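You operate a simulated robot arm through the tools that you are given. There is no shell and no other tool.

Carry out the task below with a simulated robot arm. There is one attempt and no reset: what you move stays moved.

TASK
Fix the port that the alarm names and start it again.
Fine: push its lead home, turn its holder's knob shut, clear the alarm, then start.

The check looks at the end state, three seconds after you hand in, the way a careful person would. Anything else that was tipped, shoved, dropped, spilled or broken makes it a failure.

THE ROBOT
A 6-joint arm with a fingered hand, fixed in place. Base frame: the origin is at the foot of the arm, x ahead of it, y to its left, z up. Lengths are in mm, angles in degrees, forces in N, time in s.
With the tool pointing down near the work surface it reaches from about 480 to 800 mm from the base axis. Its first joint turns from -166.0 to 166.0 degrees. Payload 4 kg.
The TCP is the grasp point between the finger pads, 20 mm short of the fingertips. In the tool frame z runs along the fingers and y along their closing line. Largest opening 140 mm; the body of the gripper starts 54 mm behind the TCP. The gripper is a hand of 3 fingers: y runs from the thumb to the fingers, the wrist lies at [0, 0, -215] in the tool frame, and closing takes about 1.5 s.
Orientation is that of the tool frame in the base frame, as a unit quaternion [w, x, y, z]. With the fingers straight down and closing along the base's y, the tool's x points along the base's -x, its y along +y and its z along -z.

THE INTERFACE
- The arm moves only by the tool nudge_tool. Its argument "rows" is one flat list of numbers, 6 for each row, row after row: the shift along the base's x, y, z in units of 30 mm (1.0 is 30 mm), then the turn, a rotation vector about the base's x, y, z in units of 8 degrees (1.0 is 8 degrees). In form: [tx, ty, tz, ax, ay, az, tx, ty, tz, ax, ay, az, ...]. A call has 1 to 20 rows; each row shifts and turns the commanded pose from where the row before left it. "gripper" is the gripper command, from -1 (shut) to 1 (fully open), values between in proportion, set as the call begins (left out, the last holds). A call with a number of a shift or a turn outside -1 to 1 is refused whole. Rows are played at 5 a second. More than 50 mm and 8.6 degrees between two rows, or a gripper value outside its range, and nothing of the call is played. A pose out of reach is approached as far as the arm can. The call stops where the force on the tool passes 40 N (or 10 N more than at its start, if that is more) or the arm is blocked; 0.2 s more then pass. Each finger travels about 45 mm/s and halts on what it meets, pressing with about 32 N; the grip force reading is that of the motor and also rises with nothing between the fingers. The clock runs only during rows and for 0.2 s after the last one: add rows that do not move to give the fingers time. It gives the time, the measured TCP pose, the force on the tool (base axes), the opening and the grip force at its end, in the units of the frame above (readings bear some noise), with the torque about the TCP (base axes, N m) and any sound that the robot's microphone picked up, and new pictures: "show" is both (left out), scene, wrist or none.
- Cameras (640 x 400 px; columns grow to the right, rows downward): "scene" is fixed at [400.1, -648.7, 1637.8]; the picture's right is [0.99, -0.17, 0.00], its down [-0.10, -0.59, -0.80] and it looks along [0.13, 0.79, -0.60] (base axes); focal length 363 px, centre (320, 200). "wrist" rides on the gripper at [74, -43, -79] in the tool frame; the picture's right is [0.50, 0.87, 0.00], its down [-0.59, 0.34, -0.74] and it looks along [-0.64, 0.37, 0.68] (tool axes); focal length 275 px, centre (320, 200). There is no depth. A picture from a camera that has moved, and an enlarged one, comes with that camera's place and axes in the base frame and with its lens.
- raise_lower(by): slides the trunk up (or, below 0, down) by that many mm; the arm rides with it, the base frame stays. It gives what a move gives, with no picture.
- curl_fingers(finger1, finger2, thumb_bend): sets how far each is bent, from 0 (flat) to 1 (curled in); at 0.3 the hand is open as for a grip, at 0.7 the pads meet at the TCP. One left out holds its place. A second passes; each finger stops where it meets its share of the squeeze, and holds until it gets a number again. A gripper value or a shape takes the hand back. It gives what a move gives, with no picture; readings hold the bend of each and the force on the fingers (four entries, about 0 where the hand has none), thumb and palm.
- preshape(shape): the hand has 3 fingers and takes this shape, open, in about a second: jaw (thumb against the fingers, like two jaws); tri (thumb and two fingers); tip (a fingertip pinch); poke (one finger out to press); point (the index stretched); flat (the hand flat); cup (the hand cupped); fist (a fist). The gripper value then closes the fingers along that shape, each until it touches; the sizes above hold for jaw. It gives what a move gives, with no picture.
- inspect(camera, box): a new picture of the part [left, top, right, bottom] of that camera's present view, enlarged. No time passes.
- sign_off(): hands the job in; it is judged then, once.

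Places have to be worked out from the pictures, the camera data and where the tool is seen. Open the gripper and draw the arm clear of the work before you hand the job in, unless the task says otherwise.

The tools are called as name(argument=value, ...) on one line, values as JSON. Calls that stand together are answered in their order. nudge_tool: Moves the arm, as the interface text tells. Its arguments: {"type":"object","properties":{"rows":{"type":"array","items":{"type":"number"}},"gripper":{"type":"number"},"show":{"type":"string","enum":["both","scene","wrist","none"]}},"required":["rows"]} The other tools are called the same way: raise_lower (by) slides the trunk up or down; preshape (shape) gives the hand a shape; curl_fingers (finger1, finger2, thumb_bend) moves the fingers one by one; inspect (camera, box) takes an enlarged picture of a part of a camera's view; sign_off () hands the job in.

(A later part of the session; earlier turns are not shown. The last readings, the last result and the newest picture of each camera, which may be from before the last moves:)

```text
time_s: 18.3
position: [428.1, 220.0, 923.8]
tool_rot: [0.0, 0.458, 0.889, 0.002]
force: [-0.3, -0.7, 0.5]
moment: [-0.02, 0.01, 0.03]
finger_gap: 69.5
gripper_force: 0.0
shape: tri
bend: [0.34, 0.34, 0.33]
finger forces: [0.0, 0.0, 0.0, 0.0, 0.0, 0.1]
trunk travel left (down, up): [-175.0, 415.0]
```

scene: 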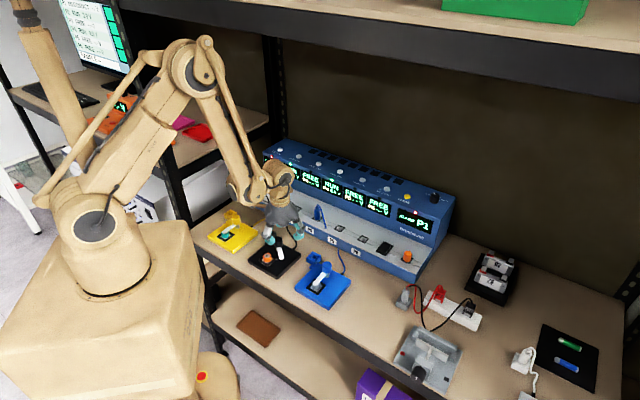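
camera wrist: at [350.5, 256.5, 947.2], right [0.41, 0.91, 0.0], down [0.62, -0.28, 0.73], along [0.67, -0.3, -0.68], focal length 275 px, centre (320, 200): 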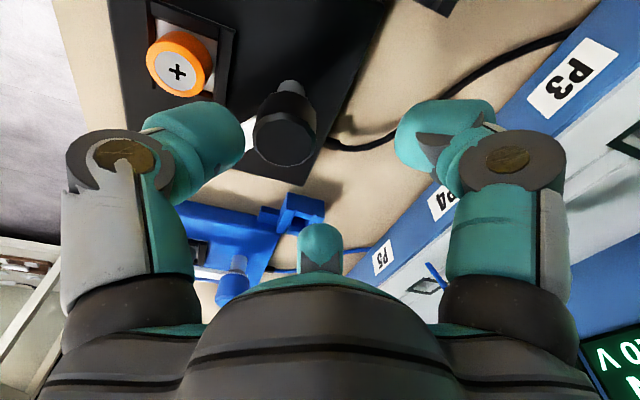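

The command now follows the measured pose. I'll move back over the knob at about z 955, then lower the trunk part way.

nudge_tool(rows=[0, 0, 0.5, 0, 0, 0, -0.3, -0.15, 0.55, 0, 0, 0, -0.333, -0.14, 0, 0, 0, 0, 0, 0, 0, 0, 0, 0], show="none")

raise_lower(by=-60)

inspect(camera="wrist", box=[200, 60, 440, 240])

inspect(camera="scene", box=[240, 200, 320, 280])

inspect(camera="scene", box=[0, 0, 640, 400])

```text
time_s: 19.3
position: [409.0, 210.9, 953.0]
tool_rot: [0.0, 0.458, 0.889, 0.002]
force: [0.3, 0.5, 0.4]
moment: [0.05, -0.02, 0.01]
finger_gap: 69.7
gripper_force: 0.1
shape: tri
bend: [0.34, 0.34, 0.33]
finger forces: [0.1, 0.0, 0.1, 0.0, 0.0, 0.1]
trunk travel left (down, up): [-175.0, 415.0]
```

```text
time_s: 20.3
position: [408.9, 211.8, 893.6]
tool_rot: [0.001, 0.458, 0.889, 0.001]
force: [-0.4, -0.8, 0.0]
moment: [0.02, -0.03, 0.03]
finger_gap: 69.8
gripper_force: 0.0
shape: tri
bend: [0.34, 0.34, 0.33]
finger forces: [0.0, 0.0, 0.1, 0.1, 0.0, 0.1]
trunk travel left (down, up): [-115.0, 475.0]
```

```text
2.22 times, centred on (320, 150) of wrist
camera zoom: at [332.1, 246.2, 972.1], right [0.41, 0.91, 0.0], down [0.62, -0.28, 0.74], along [0.67, -0.3, -0.68], focal length 612 px, centre (320, 311)
```

zoom: 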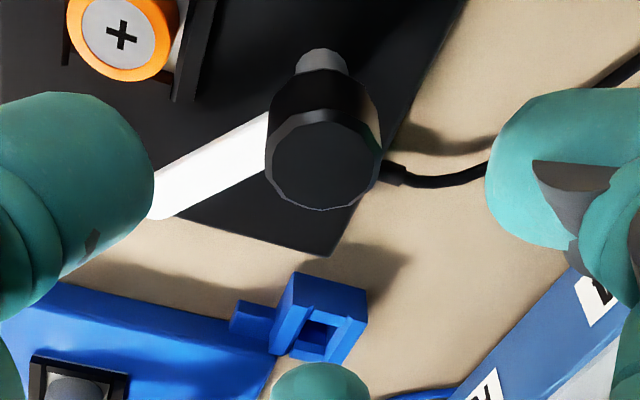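

```text
5.00 times, centred on (280, 240) of scene
camera zoom: at [400.1, -648.7, 1637.8], right [0.99, -0.17, 0.0], down [-0.1, -0.59, -0.8], along [0.13, 0.79, -0.6], focal length 1816 px, centre (520, 0)
```

zoom: 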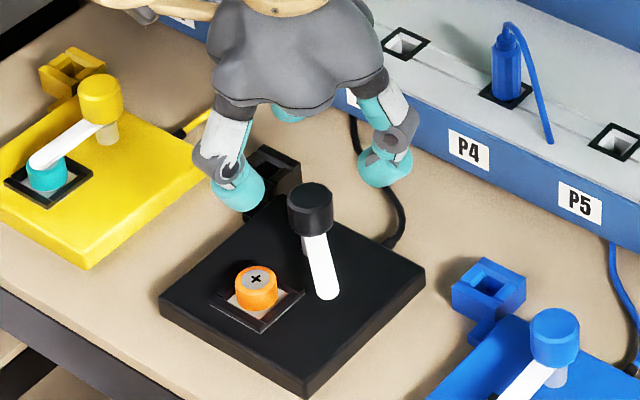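

```text
1.00 times, centred on (320, 200) of scene (not enlarged: the box is as wide or as high as the picture)
camera zoom: at [400.1, -648.7, 1637.8], right [0.99, -0.17, 0.0], down [-0.1, -0.59, -0.8], along [0.13, 0.79, -0.6], focal length 363 px, centre (320, 200)
```

zoom: 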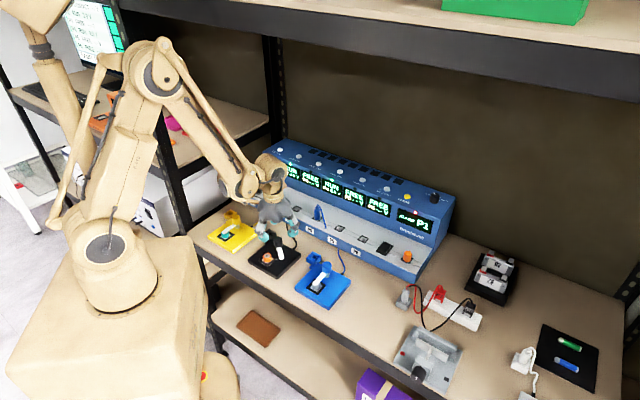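

The knob centre re-measures at (408.4, 212.2), right under the TCP. I'll lower the trunk another 43 mm.

raise_lower(by=-43)

inspect(camera="wrist", box=[200, 80, 440, 260])

inspect(camera="scene", box=[240, 200, 320, 280])

```text
time_s: 21.2
position: [409.3, 211.9, 849.5]
tool_rot: [0.001, 0.458, 0.889, 0.002]
force: [-0.3, 0.5, -0.4]
moment: [-0.03, 0.0, 0.0]
finger_gap: 69.9
gripper_force: 0.1
shape: tri
bend: [0.34, 0.34, 0.33]
finger forces: [0.0, 0.1, 0.1, 0.0, 0.0, 0.0]
trunk travel left (down, up): [-72.0, 518.0]
```

```text
2.22 times, centred on (320, 170) of wrist
camera zoom: at [332.1, 246.2, 929.1], right [0.41, 0.91, 0.0], down [0.62, -0.28, 0.74], along [0.67, -0.3, -0.68], focal length 612 px, centre (320, 267)
```

zoom: 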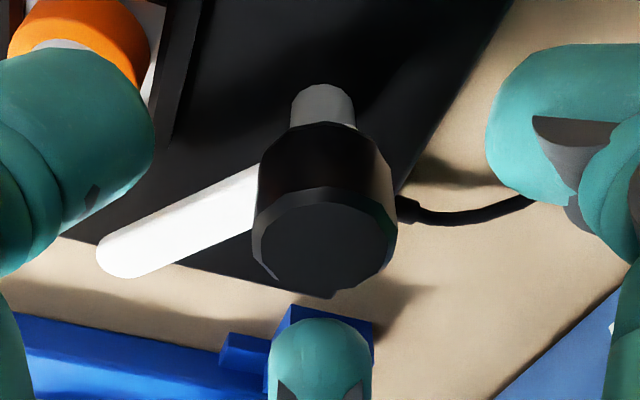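

```text
5.00 times, centred on (280, 240) of scene
camera zoom: at [400.1, -648.7, 1637.8], right [0.99, -0.17, 0.0], down [-0.1, -0.59, -0.8], along [0.13, 0.79, -0.6], focal length 1816 px, centre (520, 0)
```

zoom: 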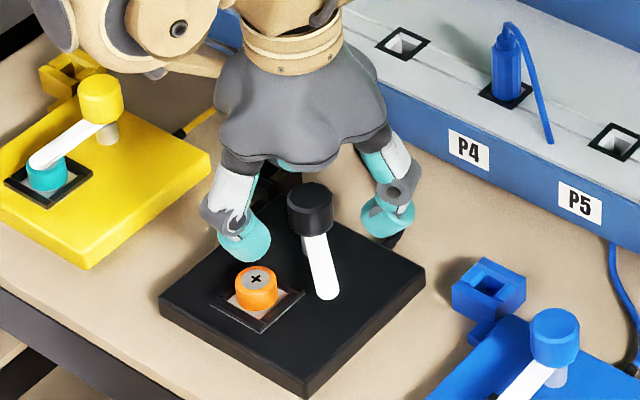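

The knob is centred among the three fingers with the bar in the gap. I'll close on it.

nudge_tool(rows=[0, 0, 0, 0, 0, 0, 0, 0, 0, 0, 0, 0, 0, 0, 0, 0, 0, 0, 0, 0, 0, 0, 0, 0, 0, 0, 0, 0, 0, 0, 0, 0, 0, 0, 0, 0], gripper=-1, show="wrist")

inspect(camera="scene", box=[240, 200, 320, 280])

```text
time_s: 22.6
position: [409.2, 211.9, 849.8]
tool_rot: [0.001, 0.458, 0.889, 0.001]
force: [-3.7, -0.4, -13.9]
moment: [-0.01, 0.06, -0.01]
finger_gap: 23.5
gripper_force: 31.9
shape: tri
bend: [0.51, 0.96, 0.51]
finger forces: [25.7, 25.6, 0.0, 0.0, 27.2, 0.1]
trunk travel left (down, up): [-72.0, 518.0]
camera wrist: at [332.3, 246.5, 928.7], right [0.41, 0.91, 0.0], down [0.62, -0.28, 0.74], along [0.67, -0.3, -0.68], focal length 275 px, centre (320, 200)
```

wrist: 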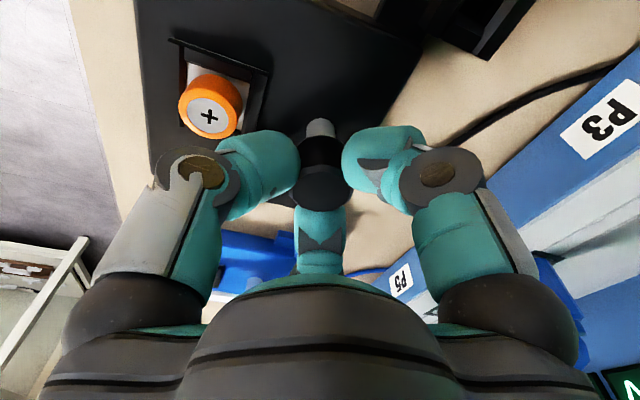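

```text
5.00 times, centred on (280, 240) of scene
camera zoom: at [400.1, -648.7, 1637.8], right [0.99, -0.17, 0.0], down [-0.1, -0.59, -0.8], along [0.13, 0.79, -0.6], focal length 1816 px, centre (520, 0)
```

zoom: 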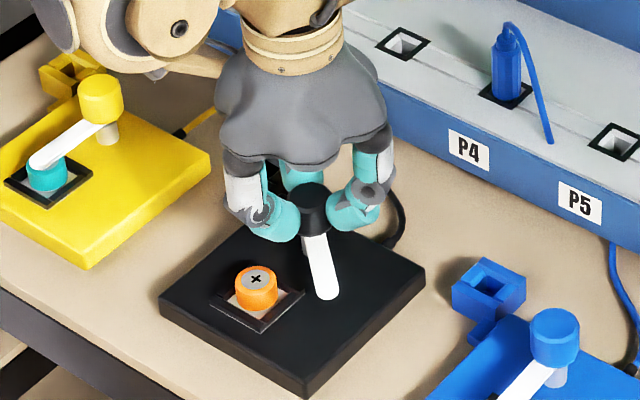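

Finger 2 shows a bend of 0.96 and the tool reads −14 N in z, so one finger may have slid under or past the knob. I'll look closer before turning.

inspect(camera="wrist", box=[240, 100, 420, 280])

inspect(camera="scene", box=[265, 215, 305, 265])

```text
2.22 times, centred on (330, 190) of wrist
camera zoom: at [332.3, 246.5, 928.7], right [0.41, 0.91, 0.0], down [0.62, -0.28, 0.74], along [0.67, -0.3, -0.68], focal length 612 px, centre (298, 222)
```

zoom: 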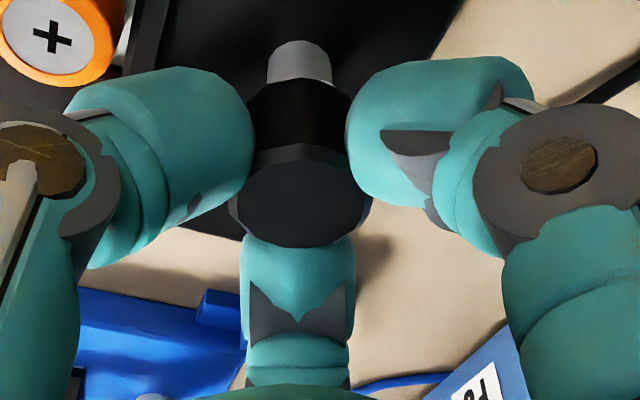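

```text
8.00 times, centred on (285, 240) of scene
camera zoom: at [400.1, -648.7, 1637.8], right [0.99, -0.17, 0.0], down [-0.1, -0.59, -0.8], along [0.13, 0.79, -0.6], focal length 2905 px, centre (600, -120)
```

zoom: 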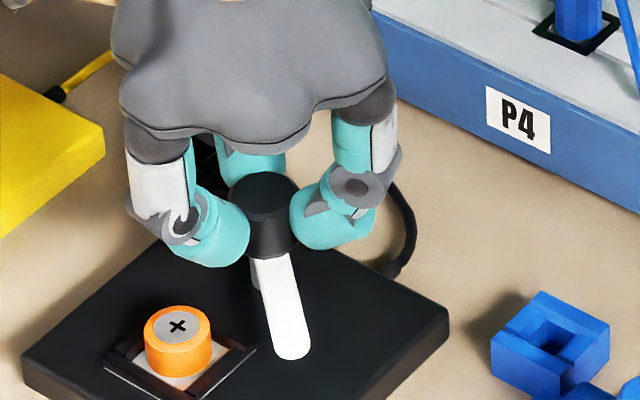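

The fingers surround the knob, but one tip seems tucked low by the shaft. I'll open, rise 5 mm and grip again so all the tips bear on the knob's side.

nudge_tool(rows=[0, 0, 0, 0, 0, 0, 0, 0, 0, 0, 0, 0, 0, 0, 0, 0, 0, 0, 0, 0, 0, 0, 0, 0, 0, 0, 0.167, 0, 0, 0, 0, 0, 0, 0, 0, 0], gripper=0, show="none")

inspect(camera="wrist", box=[200, 80, 440, 260])

nudge_tool(rows=[0, 0, 0, 0, 0, 0, 0, 0, 0, 0, 0, 0, 0, 0, 0, 0, 0, 0, 0, 0, 0, 0, 0, 0, 0, 0, 0, 0, 0, 0, 0, 0, 0, 0, 0, 0], gripper=-1, show="none")

inspect(camera="wrist", box=[240, 100, 420, 280])

inspect(camera="scene", box=[265, 215, 305, 265])

```text
time_s: 24.0
position: [409.5, 211.0, 854.1]
tool_rot: [0.0, 0.458, 0.889, 0.002]
force: [-0.8, 0.0, -0.1]
moment: [0.0, 0.0, 0.02]
finger_gap: 69.7
gripper_force: 0.1
shape: tri
bend: [0.34, 0.34, 0.33]
finger forces: [0.0, 0.0, 0.0, 0.0, 0.0, 0.1]
trunk travel left (down, up): [-72.0, 518.0]
```

```text
2.22 times, centred on (320, 170) of wrist
camera zoom: at [331.9, 246.1, 933.9], right [0.41, 0.91, 0.0], down [0.62, -0.28, 0.74], along [0.67, -0.3, -0.68], focal length 612 px, centre (320, 267)
```

zoom: 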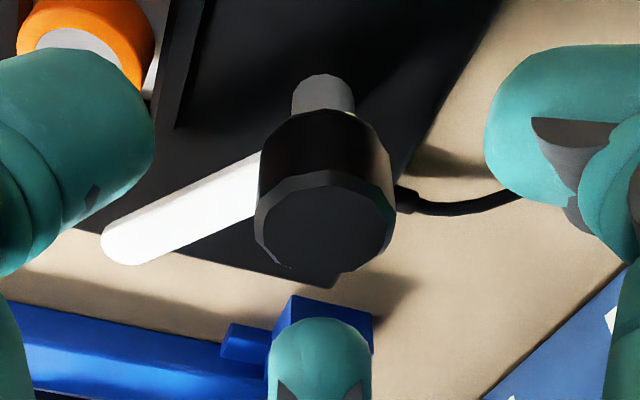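

```text
time_s: 25.4
position: [409.9, 210.5, 853.9]
tool_rot: [0.001, 0.458, 0.889, 0.002]
force: [-3.3, -0.3, -14.1]
moment: [-0.03, 0.04, 0.02]
finger_gap: 23.0
gripper_force: 32.0
shape: tri
bend: [0.51, 0.96, 0.52]
finger forces: [25.8, 25.5, 0.0, 0.0, 27.4, 0.1]
trunk travel left (down, up): [-72.0, 518.0]
```

```text
2.22 times, centred on (330, 190) of wrist
camera zoom: at [332.1, 246.4, 933.5], right [0.41, 0.91, 0.0], down [0.62, -0.28, 0.74], along [0.67, -0.3, -0.68], focal length 612 px, centre (298, 222)
```

zoom: 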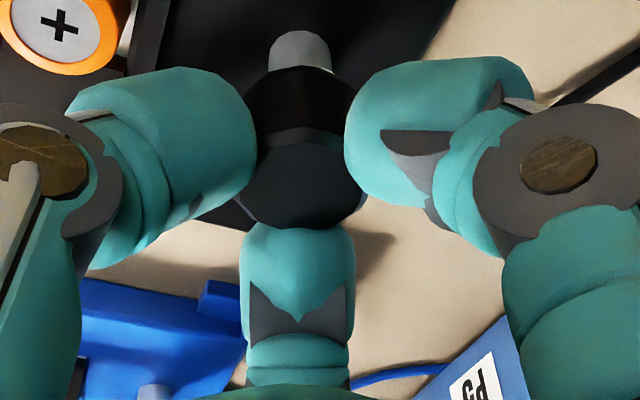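

```text
8.00 times, centred on (285, 240) of scene
camera zoom: at [400.1, -648.7, 1637.8], right [0.99, -0.17, 0.0], down [-0.1, -0.59, -0.8], along [0.13, 0.79, -0.6], focal length 2905 px, centre (600, -120)
```

zoom: 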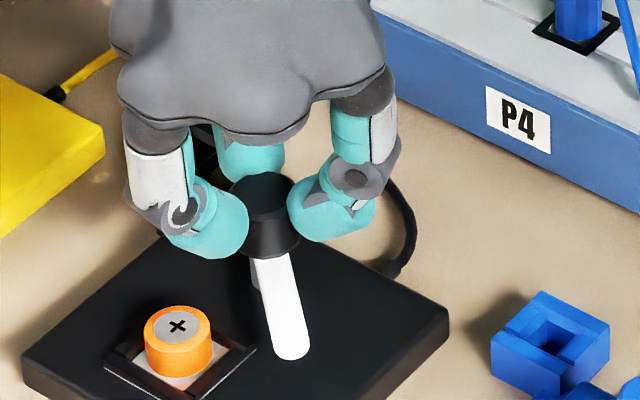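

The readings match the first grip and all three fingers visibly hold the knob's side, so I'll test a small turn of −16° and watch the bar and holder.

nudge_tool(rows=[0, 0, 0, 0, 0, -0.4, 0, 0, 0, 0, 0, -0.4, 0, 0, 0, 0, 0, -0.4, 0, 0, 0, 0, 0, -0.4, 0, 0, 0, 0, 0, -0.4, 0, 0, 0, 0, 0, 0], show="wrist")

inspect(camera="scene", box=[240, 200, 320, 280])

```text
time_s: 26.8
position: [408.4, 212.2, 854.4]
tool_rot: [0.001, 0.577, 0.817, 0.001]
force: [-5.8, 0.3, -18.0]
moment: [0.04, 0.07, 0.0]
finger_gap: 23.0
gripper_force: 31.8
shape: tri
bend: [0.96, 0.96, 0.52]
finger forces: [25.4, 25.0, 0.1, 0.1, 27.7, 0.0]
trunk travel left (down, up): [-72.0, 518.0]
camera wrist: at [344.8, 266.8, 933.7], right [0.65, 0.76, 0.0], down [0.51, -0.44, 0.74], along [0.56, -0.48, -0.68], focal length 275 px, centre (320, 200)
```

wrist: 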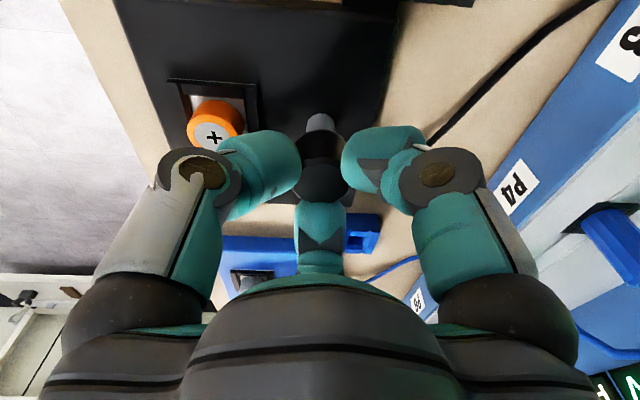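

```text
5.00 times, centred on (280, 240) of scene
camera zoom: at [400.1, -648.7, 1637.8], right [0.99, -0.17, 0.0], down [-0.1, -0.59, -0.8], along [0.13, 0.79, -0.6], focal length 1816 px, centre (520, 0)
```

zoom: 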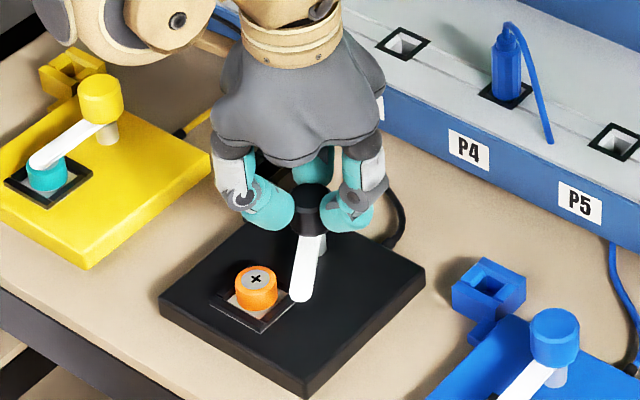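

The bar turns with the knob and the holder hasn't shifted. I'll continue by −26° and check.

nudge_tool(rows=[0, 0, 0, 0, 0, -0.4, 0, 0, 0, 0, 0, -0.4, 0, 0, 0, 0, 0, -0.4, 0, 0, 0, 0, 0, -0.4, 0, 0, 0, 0, 0, -0.4, 0, 0, 0, 0, 0, -0.4, 0, 0, 0, 0, 0, -0.4, 0, 0, 0, 0, 0, -0.4, 0, 0, 0, 0, 0, 0], show="wrist")

inspect(camera="scene", box=[240, 200, 320, 280])

```text
time_s: 28.8
position: [410.2, 211.7, 854.8]
tool_rot: [0.001, 0.744, 0.668, 0.001]
force: [-9.5, 0.8, -14.1]
moment: [0.0, 0.12, 0.02]
finger_gap: 23.0
gripper_force: 31.2
shape: tri
bend: [0.96, 0.96, 0.52]
finger forces: [25.3, 25.5, 0.0, 0.1, 29.4, 0.0]
trunk travel left (down, up): [-72.0, 518.0]
camera wrist: at [375.2, 289.9, 933.6], right [0.91, 0.41, 0.0], down [0.27, -0.62, 0.74], along [0.3, -0.67, -0.68], focal length 275 px, centre (320, 200)
```

wrist: 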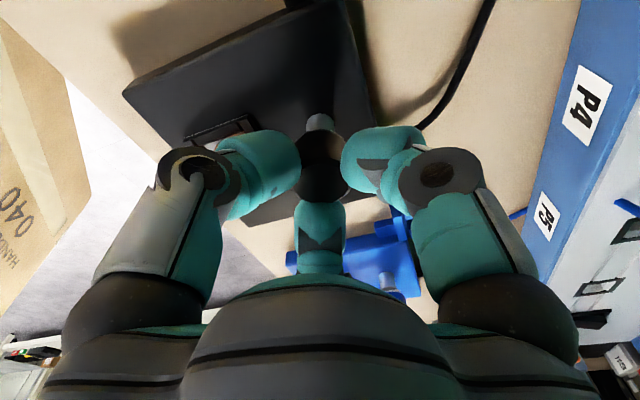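

```text
5.00 times, centred on (280, 240) of scene
camera zoom: at [400.1, -648.7, 1637.8], right [0.99, -0.17, 0.0], down [-0.1, -0.59, -0.8], along [0.13, 0.79, -0.6], focal length 1816 px, centre (520, 0)
```

zoom: 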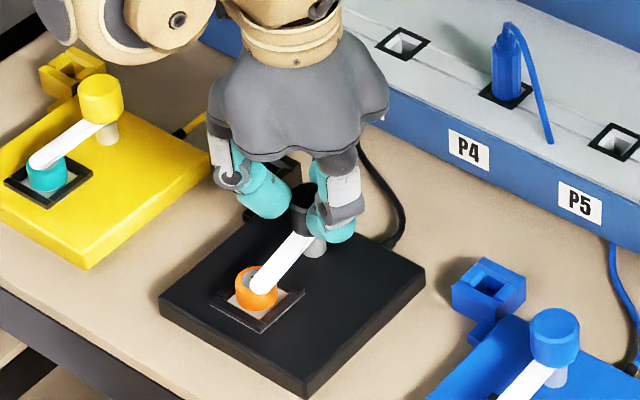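

The bar end now covers most of the cell, slightly short of its centre. I'll turn a little further in small steps, watching for a stop.

nudge_tool(rows=[0, 0, 0, 0, 0, -0.3, 0, 0, 0, 0, 0, -0.3, 0, 0, 0, 0, 0, -0.3, 0, 0, 0, 0, 0, 0], show="none")

inspect(camera="scene", box=[265, 215, 305, 265])

inspect(camera="scene", box=[240, 130, 440, 250])

```text
time_s: 29.8
position: [409.9, 212.1, 854.9]
tool_rot: [0.002, 0.785, 0.62, 0.001]
force: [-11.5, 3.6, -15.9]
moment: [0.07, 0.15, 0.0]
finger_gap: 22.8
gripper_force: 31.9
shape: tri
bend: [0.96, 0.96, 0.52]
finger forces: [25.3, 24.7, 0.1, 0.0, 30.5, 0.0]
trunk travel left (down, up): [-72.0, 518.0]
```

```text
8.00 times, centred on (285, 240) of scene
camera zoom: at [400.1, -648.7, 1637.8], right [0.99, -0.17, 0.0], down [-0.1, -0.59, -0.8], along [0.13, 0.79, -0.6], focal length 2905 px, centre (600, -120)
```

zoom: 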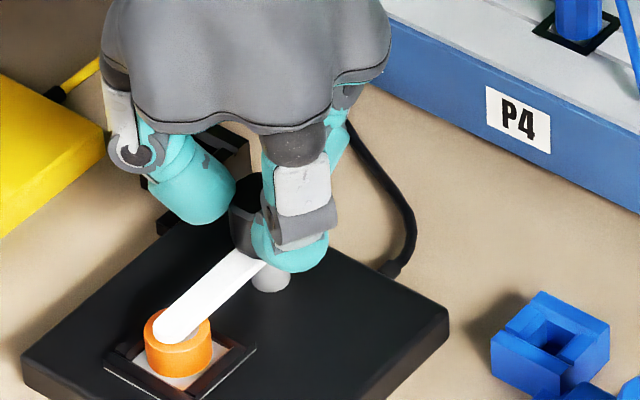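

```text
3.20 times, centred on (340, 190) of scene
camera zoom: at [400.1, -648.7, 1637.8], right [0.99, -0.17, 0.0], down [-0.1, -0.59, -0.8], along [0.13, 0.79, -0.6], focal length 1162 px, centre (256, 232)
```

zoom: 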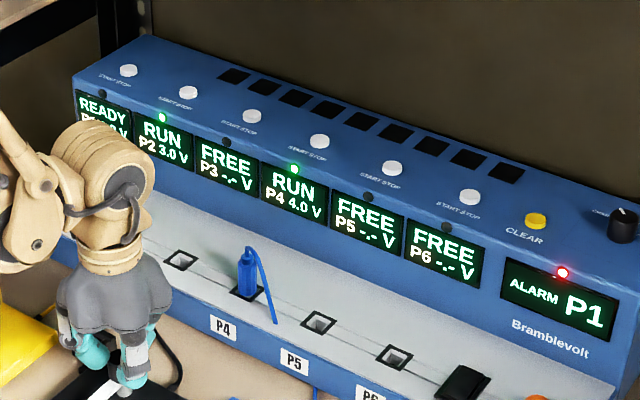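

P1 now reads READY and the bar end is centred on the cell. I'll release the knob and lift away with the trunk.

nudge_tool(rows=[0, 0, 0, 0, 0, 0, 0, 0, 0, 0, 0, 0, 0, 0, 0, 0, 0, 0, 0, 0, 0, 0, 0, 0, 0, 0, 0, 0, 0, 0], gripper=0, show="none")

raise_lower(by=103)

inspect(camera="scene", box=[240, 200, 320, 280])

inspect(camera="scene", box=[0, 0, 640, 400])

inspect(camera="scene", box=[240, 130, 320, 190])

```text
time_s: 31.0
position: [410.6, 211.8, 855.0]
tool_rot: [0.001, 0.785, 0.62, 0.001]
force: [-0.5, 0.3, 0.3]
moment: [-0.02, 0.0, -0.03]
finger_gap: 69.5
gripper_force: 0.1
shape: tri
bend: [0.34, 0.34, 0.33]
finger forces: [0.0, 0.1, 0.0, 0.0, 0.0, 0.0]
trunk travel left (down, up): [-72.0, 518.0]
```

```text
time_s: 32.3
position: [410.3, 211.5, 957.1]
tool_rot: [0.001, 0.784, 0.621, 0.001]
force: [-0.5, 0.0, 0.8]
moment: [0.03, 0.0, 0.0]
finger_gap: 69.4
gripper_force: 0.1
shape: tri
bend: [0.34, 0.34, 0.33]
finger forces: [0.0, 0.0, 0.0, 0.0, 0.1, 0.0]
trunk travel left (down, up): [-175.0, 415.0]
```

```text
5.00 times, centred on (280, 240) of scene
camera zoom: at [400.1, -648.7, 1637.8], right [0.99, -0.17, 0.0], down [-0.1, -0.59, -0.8], along [0.13, 0.79, -0.6], focal length 1816 px, centre (520, 0)
```

zoom: 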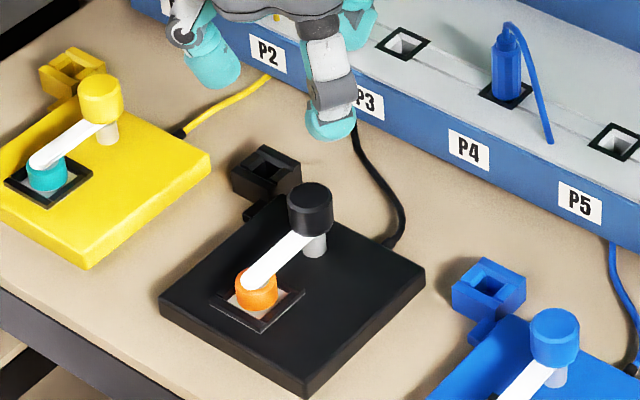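

```text
1.00 times, centred on (320, 200) of scene (not enlarged: the box is as wide or as high as the picture)
camera zoom: at [400.1, -648.7, 1637.8], right [0.99, -0.17, 0.0], down [-0.1, -0.59, -0.8], along [0.13, 0.79, -0.6], focal length 363 px, centre (320, 200)
```

zoom: 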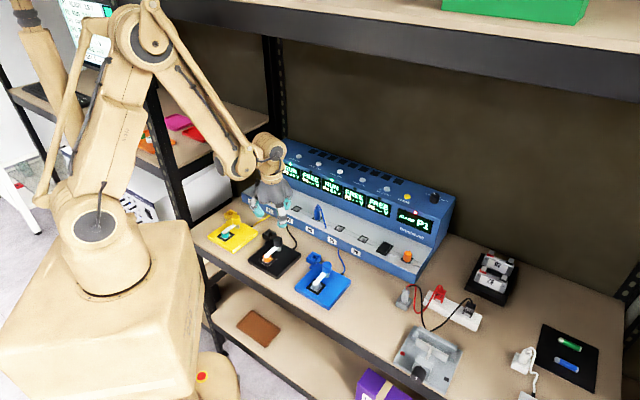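

```text
6.67 times, centred on (280, 160) of scene
camera zoom: at [400.1, -648.7, 1637.8], right [0.99, -0.17, 0.0], down [-0.1, -0.59, -0.8], along [0.13, 0.79, -0.6], focal length 2421 px, centre (587, 467)
```

zoom: 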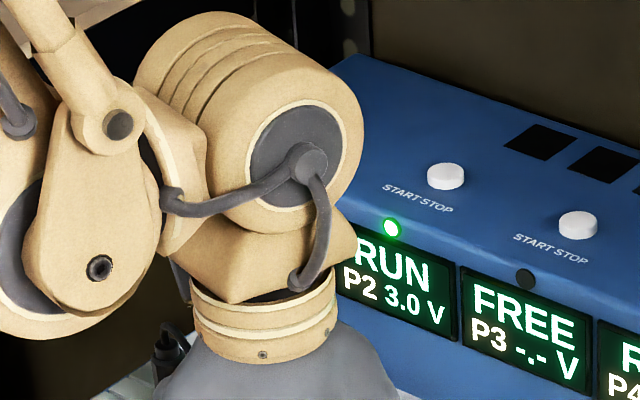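

Black holder is shut and untouched otherwise. Next is the yellow CLEAR button, near (828, 225, 952), about 858 mm out, so the hand will have to tilt. I'll close the fingers into one point and go up and out to a staging pose first.

nudge_tool(rows=[0, 0, 0.9, 0, 0, 0, 0.3, 0, 0.9, 0, 0, 0, 0.85, -0.07, 0.9, 0, 0, 0.36, 0.85, -0.07, 0.7, 0, 0, 0.36, 0.85, -0.07, 0.7, 0, 0, 0.36, 0.85, -0.07, 0, 0, 0, 0.36, 0.85, -0.07, 0, 0, 0, 0.36, 0.85, -0.07, 0, 0, 0, 0.36, 0.85, -0.07, 0, 0, 0, 0.36, 0.85, -0.07, 0, 0, 0, 0.36, 0.85, -0.07, 0, 0, 0, 0.36, 0.85, -0.07, 0, 0, 0, 0.335, 0.85, -0.02, 0, 0, 0, 0, 0, 0, 0, 0, 0, 0], gripper=-1)

inspect(camera="scene", box=[340, 130, 460, 230])

```text
time_s: 35.3
position: [701.4, 189.6, 1080.7]
tool_rot: [0.001, 0.607, 0.795, 0.001]
force: [1.1, -0.4, -0.9]
moment: [0.02, 0.01, -0.01]
finger_gap: 0.0
gripper_force: 32.1
shape: tri
bend: [0.73, 0.73, 0.7]
finger forces: [0.0, 0.1, 0.0, 0.0, 0.1, 0.0]
trunk travel left (down, up): [-175.0, 415.0]
camera wrist: at [639.4, 249.8, 1159.8], right [0.7, 0.71, 0.0], down [0.48, -0.48, 0.74], along [0.53, -0.52, -0.68], focal length 275 px, centre (320, 200)
```

scene: 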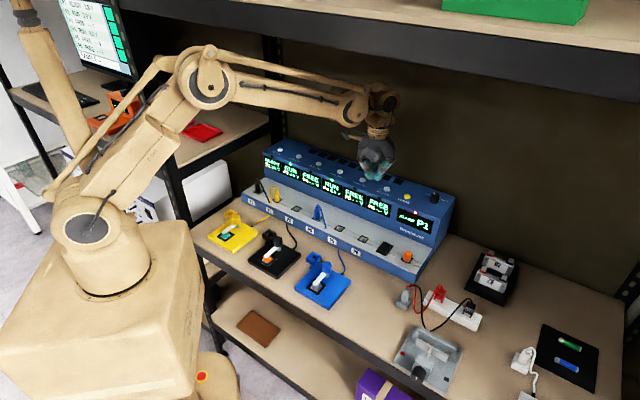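
wrist: 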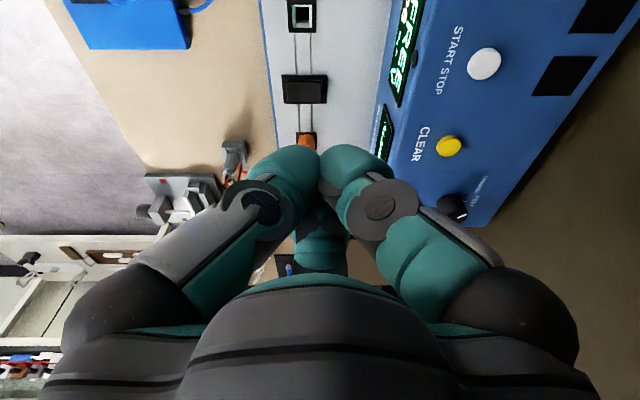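

```text
4.00 times, centred on (400, 180) of scene
camera zoom: at [400.1, -648.7, 1637.8], right [0.99, -0.17, 0.0], down [-0.1, -0.59, -0.8], along [0.13, 0.79, -0.6], focal length 1453 px, centre (0, 280)
```

zoom: 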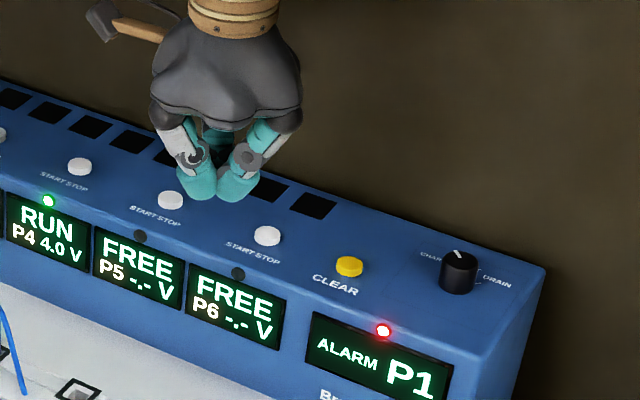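

CLEAR triangulates to (829, 227, 953) with both cameras agreeing. I'll tilt the hand 20° outward and move out above it, still high, to test the reach.

nudge_tool(rows=[0.83, 0.246, 0, 0.1325, -0.482, 0, 0.83, 0.246, 0, 0.1325, -0.482, 0, 0.83, 0.246, 0, 0.1325, -0.482, 0, 0.83, 0.246, 0, 0.1325, -0.482, 0, 0.83, 0.246, 0, 0.1325, -0.482, 0, 0, 0, 0, 0, 0, 0])

inspect(camera="scene", box=[360, 110, 480, 220])

```text
time_s: 36.7
position: [823.2, 228.1, 1081.3]
tool_rot: [0.108, 0.596, 0.783, 0.141]
force: [-0.9, 0.6, -0.1]
moment: [0.01, 0.01, 0.04]
finger_gap: 0.1
gripper_force: 32.1
shape: tri
bend: [0.73, 0.73, 0.7]
finger forces: [0.1, 0.1, 0.0, 0.0, 0.1, 0.1]
trunk travel left (down, up): [-175.0, 415.0]
camera wrist: at [739.9, 280.2, 1140.7], right [0.65, 0.7, 0.3], down [0.22, -0.55, 0.81], along [0.73, -0.46, -0.51], focal length 275 px, centre (320, 200)
```

scene: 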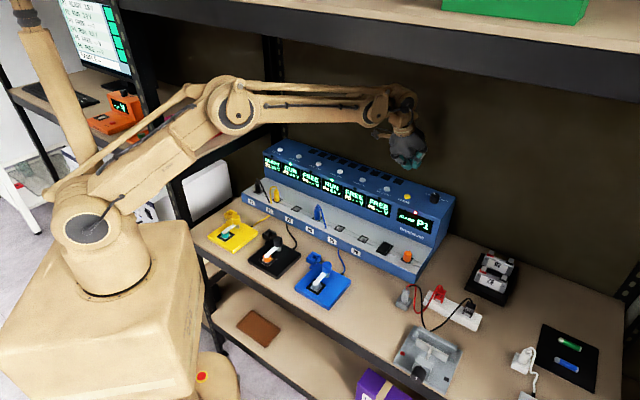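
wrist: 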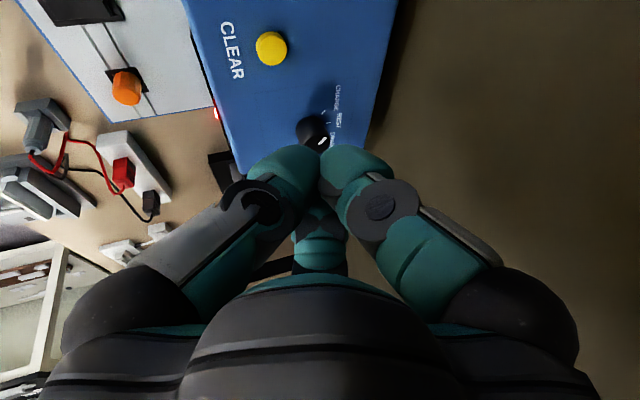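

```text
3.64 times, centred on (420, 165) of scene
camera zoom: at [400.1, -648.7, 1637.8], right [0.99, -0.17, 0.0], down [-0.1, -0.59, -0.8], along [0.13, 0.79, -0.6], focal length 1321 px, centre (-44, 327)
```

zoom: 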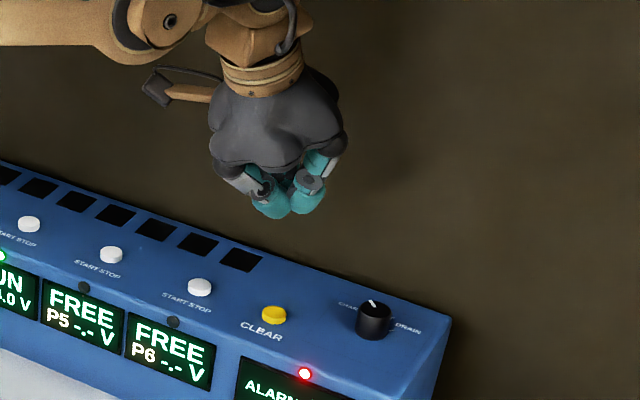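

The pose is reachable with the 20° tilt. I'll shift 4 mm outward so the lowest fingertip lies over the button, and lower with the trunk to about 30 mm above it.

nudge_tool(rows=[0.13, 0.033, 0, 0, 0, 0, 0, 0, 0, 0, 0, 0], show="none")

raise_lower(by=-75)

inspect(camera="scene", box=[370, 140, 450, 220])

inspect(camera="wrist", box=[220, 0, 460, 180])

```text
time_s: 37.3
position: [828.2, 227.5, 1081.8]
tool_rot: [0.107, 0.597, 0.782, 0.14]
force: [0.6, 0.8, 0.0]
moment: [0.0, 0.0, -0.04]
finger_gap: 0.0
gripper_force: 32.1
shape: tri
bend: [0.73, 0.73, 0.7]
finger forces: [0.0, 0.1, 0.0, 0.1, 0.0, 0.0]
trunk travel left (down, up): [-175.0, 415.0]
```

```text
time_s: 38.5
position: [827.6, 227.6, 1007.4]
tool_rot: [0.107, 0.598, 0.782, 0.14]
force: [0.3, -0.6, 0.1]
moment: [0.0, -0.01, -0.02]
finger_gap: 0.0
gripper_force: 32.2
shape: tri
bend: [0.73, 0.73, 0.7]
finger forces: [0.0, 0.0, 0.0, 0.1, 0.0, 0.0]
trunk travel left (down, up): [-100.0, 490.0]
```

```text
5.00 times, centred on (410, 180) of scene
camera zoom: at [400.1, -648.7, 1637.8], right [0.99, -0.17, 0.0], down [-0.1, -0.59, -0.8], along [0.13, 0.79, -0.6], focal length 1816 px, centre (-130, 300)
```

zoom: 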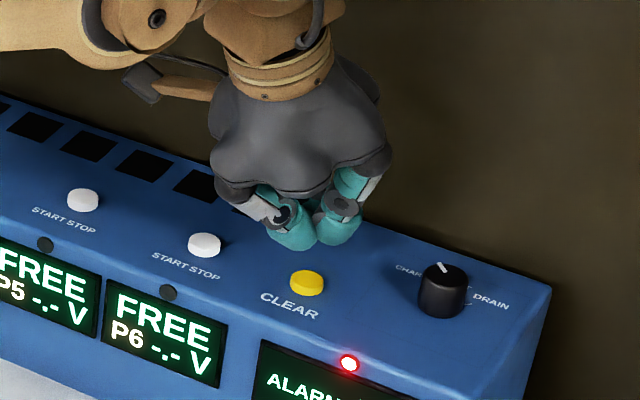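

```text
2.22 times, centred on (340, 90) of wrist
camera zoom: at [744.1, 280.8, 1066.2], right [0.65, 0.7, 0.3], down [0.22, -0.55, 0.81], along [0.73, -0.46, -0.51], focal length 612 px, centre (276, 444)
```

zoom: 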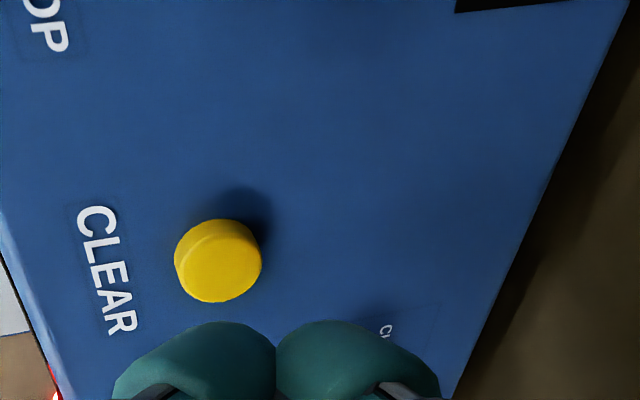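

The thumb tip is lowest under this tilt and would land about 6 mm short of the button's centre. I'll shift 6 mm further out and come down 20 mm.

nudge_tool(rows=[0.2, 0.05, 0, 0, 0, 0, 0, 0, -0.33, 0, 0, 0, 0, 0, -0.33, 0, 0, 0, 0, 0, 0, 0, 0, 0], show="none")

inspect(camera="scene", box=[380, 160, 440, 220])

inspect(camera="wrist", box=[220, 40, 460, 220])

```text
time_s: 39.5
position: [834.8, 229.7, 986.8]
tool_rot: [0.106, 0.597, 0.783, 0.14]
force: [-0.7, 1.0, -0.1]
moment: [-0.01, 0.01, 0.0]
finger_gap: 0.2
gripper_force: 32.1
shape: tri
bend: [0.73, 0.73, 0.7]
finger forces: [0.0, 0.0, 0.0, 0.1, 0.0, 0.1]
trunk travel left (down, up): [-100.0, 490.0]
```

```text
6.67 times, centred on (410, 190) of scene
camera zoom: at [400.1, -648.7, 1637.8], right [0.99, -0.17, 0.0], down [-0.1, -0.59, -0.8], along [0.13, 0.79, -0.6], focal length 2421 px, centre (-280, 267)
```

zoom: 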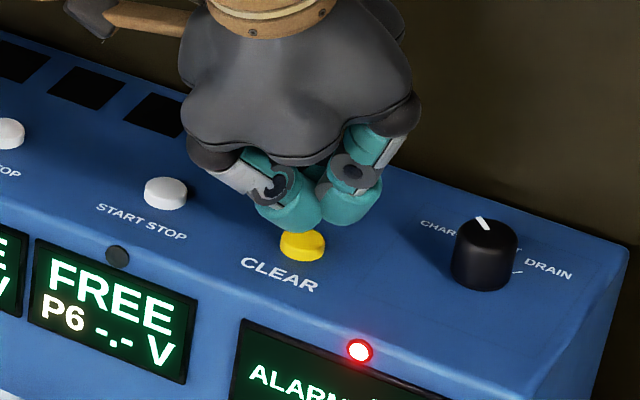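

```text
2.22 times, centred on (340, 130) of wrist
camera zoom: at [750.4, 282.5, 1046.0], right [0.65, 0.7, 0.3], down [0.22, -0.55, 0.81], along [0.73, -0.46, -0.51], focal length 612 px, centre (276, 356)
```

zoom: 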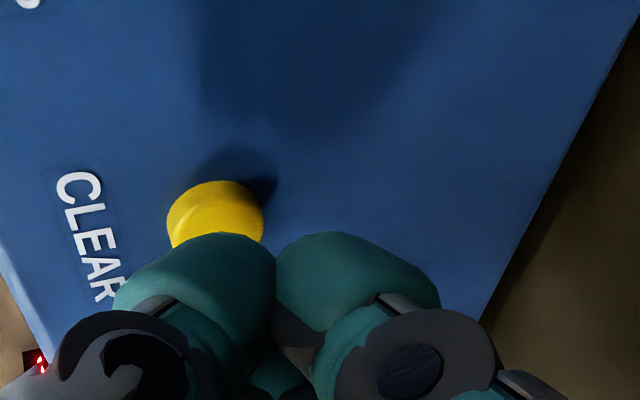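

The thumb tip is now over the button, about 11 mm above it. I'll press down in small steps.

nudge_tool(rows=[0, 0, -0.1, 0, 0, 0, 0, 0, -0.1, 0, 0, 0, 0, 0, -0.1, 0, 0, 0, 0, 0, -0.07, 0, 0, 0, 0, 0, -0.07, 0, 0, 0], show="none")

inspect(camera="scene", box=[380, 160, 440, 240])

```text
time_s: 40.7
position: [834.0, 228.7, 973.1]
tool_rot: [0.107, 0.597, 0.783, 0.14]
force: [1.1, 0.3, 3.5]
moment: [0.02, -0.01, -0.01]
finger_gap: 0.0
gripper_force: 32.3
shape: tri
bend: [0.73, 0.73, 0.7]
finger forces: [0.0, 0.0, 0.0, 0.0, 0.0, 0.1]
trunk travel left (down, up): [-100.0, 490.0]
heard: click
```

```text
5.00 times, centred on (410, 200) of scene
camera zoom: at [400.1, -648.7, 1637.8], right [0.99, -0.17, 0.0], down [-0.1, -0.59, -0.8], along [0.13, 0.79, -0.6], focal length 1816 px, centre (-130, 200)
```

zoom: 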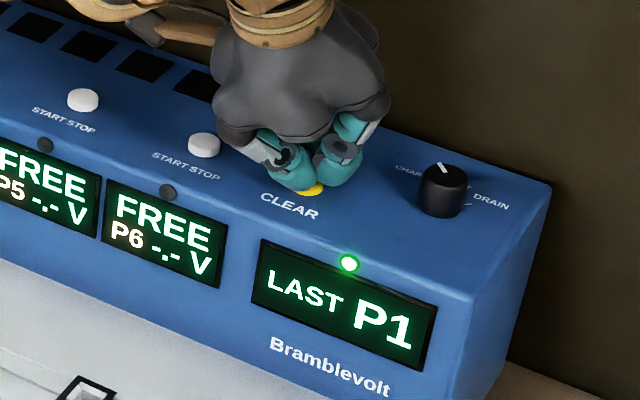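

A click, and the alarm panel now shows green "LAST P1", so it's cleared. I'll lift straight off the button.

nudge_tool(rows=[0, 0, 0.5, 0, 0, 0, 0, 0, 0.6, 0, 0, 0], show="none")

raise_lower(by=75)

inspect(camera="scene", box=[240, 120, 460, 260])

```text
time_s: 41.3
position: [833.8, 228.2, 1007.0]
tool_rot: [0.107, 0.598, 0.782, 0.14]
force: [-0.9, -0.3, -0.1]
moment: [-0.01, 0.02, -0.02]
finger_gap: 0.0
gripper_force: 32.8
shape: tri
bend: [0.73, 0.73, 0.7]
finger forces: [0.0, 0.0, 0.1, 0.1, 0.1, 0.0]
trunk travel left (down, up): [-100.0, 490.0]
```

```text
time_s: 42.4
position: [835.2, 229.5, 1081.3]
tool_rot: [0.106, 0.597, 0.783, 0.14]
force: [-0.5, -0.1, -0.3]
moment: [-0.05, 0.0, 0.01]
finger_gap: 0.0
gripper_force: 32.1
shape: tri
bend: [0.73, 0.73, 0.7]
finger forces: [0.0, 0.0, 0.1, 0.0, 0.1, 0.1]
trunk travel left (down, up): [-175.0, 415.0]
```

```text
2.86 times, centred on (350, 190) of scene
camera zoom: at [400.1, -648.7, 1637.8], right [0.99, -0.17, 0.0], down [-0.1, -0.59, -0.8], along [0.13, 0.79, -0.6], focal length 1038 px, centre (234, 229)
```

zoom: 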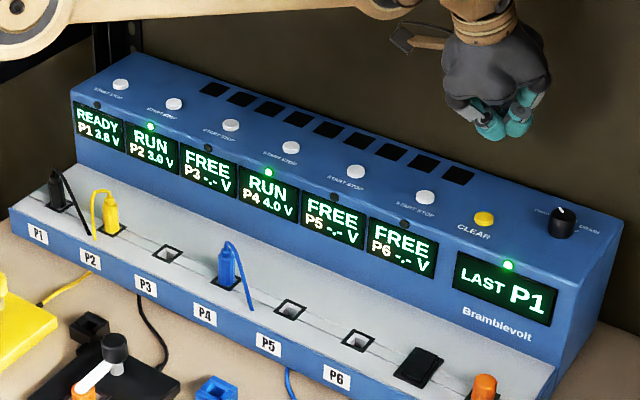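

P1 shows READY 3.8 V. Now I'll cross above the station top to P1's START/STOP button near (452, 599, 952), straightening the hand and turning it on the way.

nudge_tool(rows=[-0.911, 0.8795, 0, -0.1325, 0.482, 0, -0.911, 0.8795, 0, -0.1325, 0.482, 0, -0.911, 0.8795, 0, -0.1325, 0.482, 0, -0.911, 0.8795, 0, -0.1325, 0.482, 0, -0.911, 0.8795, 0, -0.1325, 0.482, 0, -0.911, 0.8795, 0, 0, 0, 0.839, -0.911, 0.8795, 0, 0, 0, 0.839, -0.911, 0.8795, 0, 0, 0, 0.839, -0.911, 0.8795, 0, 0, 0, 0.839, -0.911, 0.8795, 0, 0, 0, 0.839, -0.911, 0.8795, 0, 0, 0, 0.839, -0.911, 0.8795, 0, 0, 0, 0.839, -0.911, 0.8795, 0, 0, 0, 0.839, -0.911, 0.8795, 0, 0, 0, 0.839, 0, 0, -0.8, 0, 0, 0, 0, 0, -0.6, 0, 0, 0, 0, 0, 0, 0, 0, 0])

inspect(camera="scene", box=[240, 100, 320, 180])

inspect(camera="wrist", box=[200, 60, 440, 240])

```text
time_s: 46.0
position: [451.3, 598.9, 1039.5]
tool_rot: [0.0, 0.123, 0.992, 0.002]
force: [0.0, -0.2, 0.7]
moment: [-0.01, 0.01, 0.02]
finger_gap: 0.0
gripper_force: 32.0
shape: tri
bend: [0.73, 0.73, 0.7]
finger forces: [0.0, 0.0, 0.0, 0.1, 0.1, 0.1]
trunk travel left (down, up): [-175.0, 415.0]
camera wrist: at [369.8, 574.8, 1119.1], right [-0.27, 0.96, 0.0], down [0.65, 0.18, 0.74], along [0.71, 0.2, -0.68], focal length 275 px, centre (320, 200)
```

scene: 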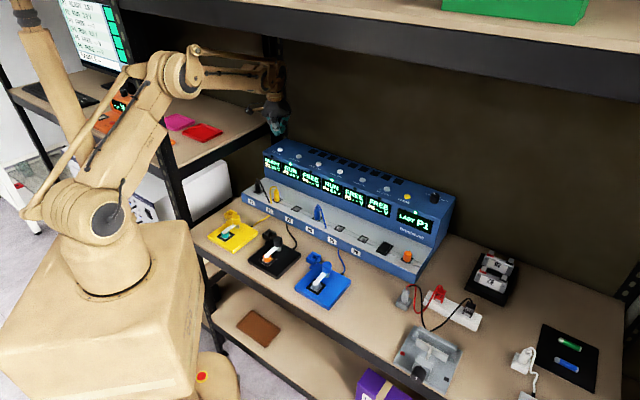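
wrist: 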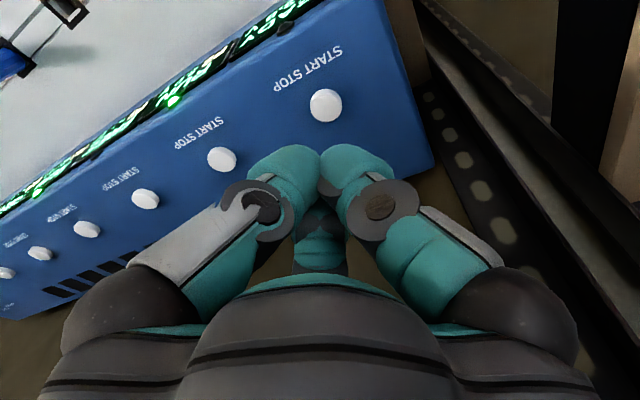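

```text
5.00 times, centred on (280, 140) of scene
camera zoom: at [400.1, -648.7, 1637.8], right [0.99, -0.17, 0.0], down [-0.1, -0.59, -0.8], along [0.13, 0.79, -0.6], focal length 1816 px, centre (520, 500)
```

zoom: 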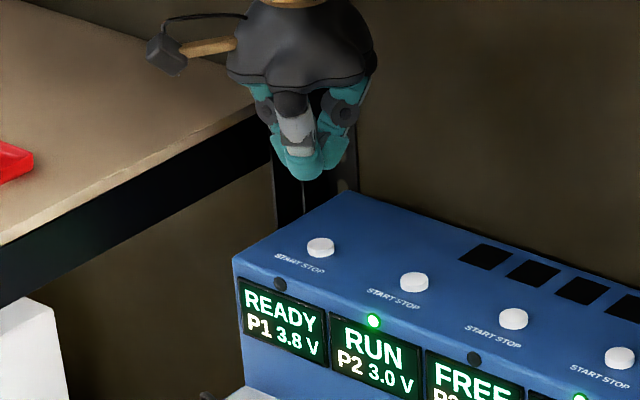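

```text
2.22 times, centred on (320, 150) of wrist
camera zoom: at [369.8, 574.8, 1119.1], right [-0.27, 0.96, 0.0], down [0.65, 0.18, 0.74], along [0.71, 0.2, -0.68], focal length 612 px, centre (320, 311)
```

zoom: 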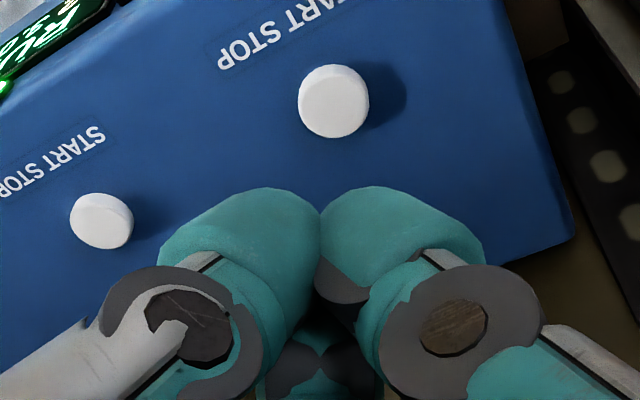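

The button re-triangulates to about (453.5, 601.5, 954). As with CLEAR, I'll lead with the thumb tip, using a 12° tilt and a small outward shift, and come down to just above it.

nudge_tool(rows=[0.05, 0.17, 0, 0.7275, -0.183, 0, 0.05, 0.17, 0, 0.7275, -0.183, 0, 0, 0, -0.6, 0, 0, 0, 0, 0, -0.6, 0, 0, 0, 0, 0, -0.45, 0, 0, 0, 0, 0, 0, 0, 0, 0], show="none")

inspect(camera="scene", box=[250, 120, 310, 180])

inspect(camera="wrist", box=[200, 60, 440, 240])

```text
time_s: 47.4
position: [455.8, 609.7, 989.1]
tool_rot: [0.013, 0.124, 0.987, 0.105]
force: [0.3, -0.1, 0.2]
moment: [0.01, 0.03, -0.03]
finger_gap: 0.0
gripper_force: 32.3
shape: tri
bend: [0.73, 0.73, 0.7]
finger forces: [0.0, 0.0, 0.1, 0.0, 0.0, 0.1]
trunk travel left (down, up): [-175.0, 415.0]
```

```text
6.67 times, centred on (280, 150) of scene
camera zoom: at [400.1, -648.7, 1637.8], right [0.99, -0.17, 0.0], down [-0.1, -0.59, -0.8], along [0.13, 0.79, -0.6], focal length 2421 px, centre (587, 533)
```

zoom: 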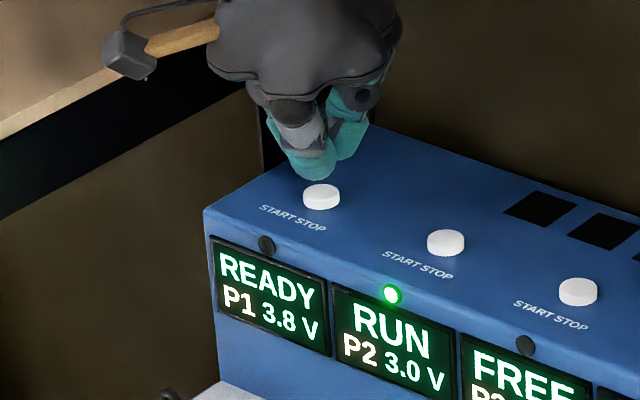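

```text
2.22 times, centred on (320, 150) of wrist
camera zoom: at [370.0, 570.8, 1057.9], right [-0.28, 0.94, 0.18], down [0.61, 0.03, 0.79], along [0.74, 0.33, -0.59], focal length 612 px, centre (320, 311)
```

zoom: 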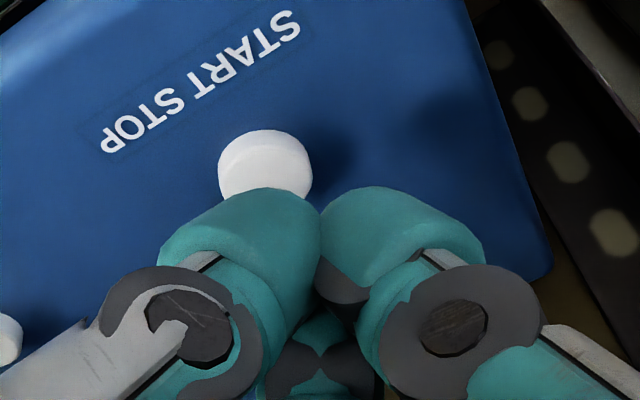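

The thumb tip looks a few mm left of the button centre in the scene view. I'll zoom in to check before pressing.

inspect(camera="scene", box=[266, 125, 294, 160])

```text
11.43 times, centred on (280, 142) of scene
camera zoom: at [400.1, -648.7, 1637.8], right [0.99, -0.17, 0.0], down [-0.1, -0.59, -0.8], along [0.13, 0.79, -0.6], focal length 4151 px, centre (777, 857)
```

zoom: 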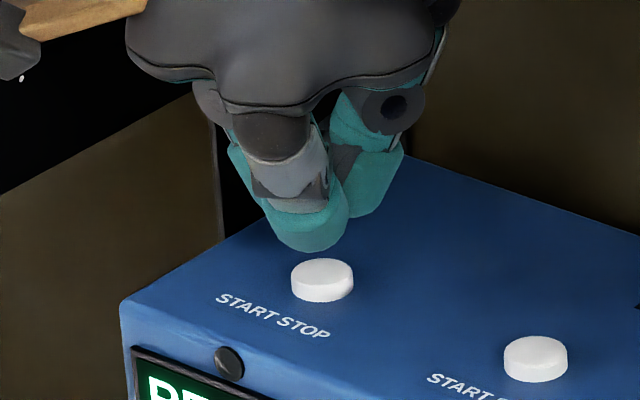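

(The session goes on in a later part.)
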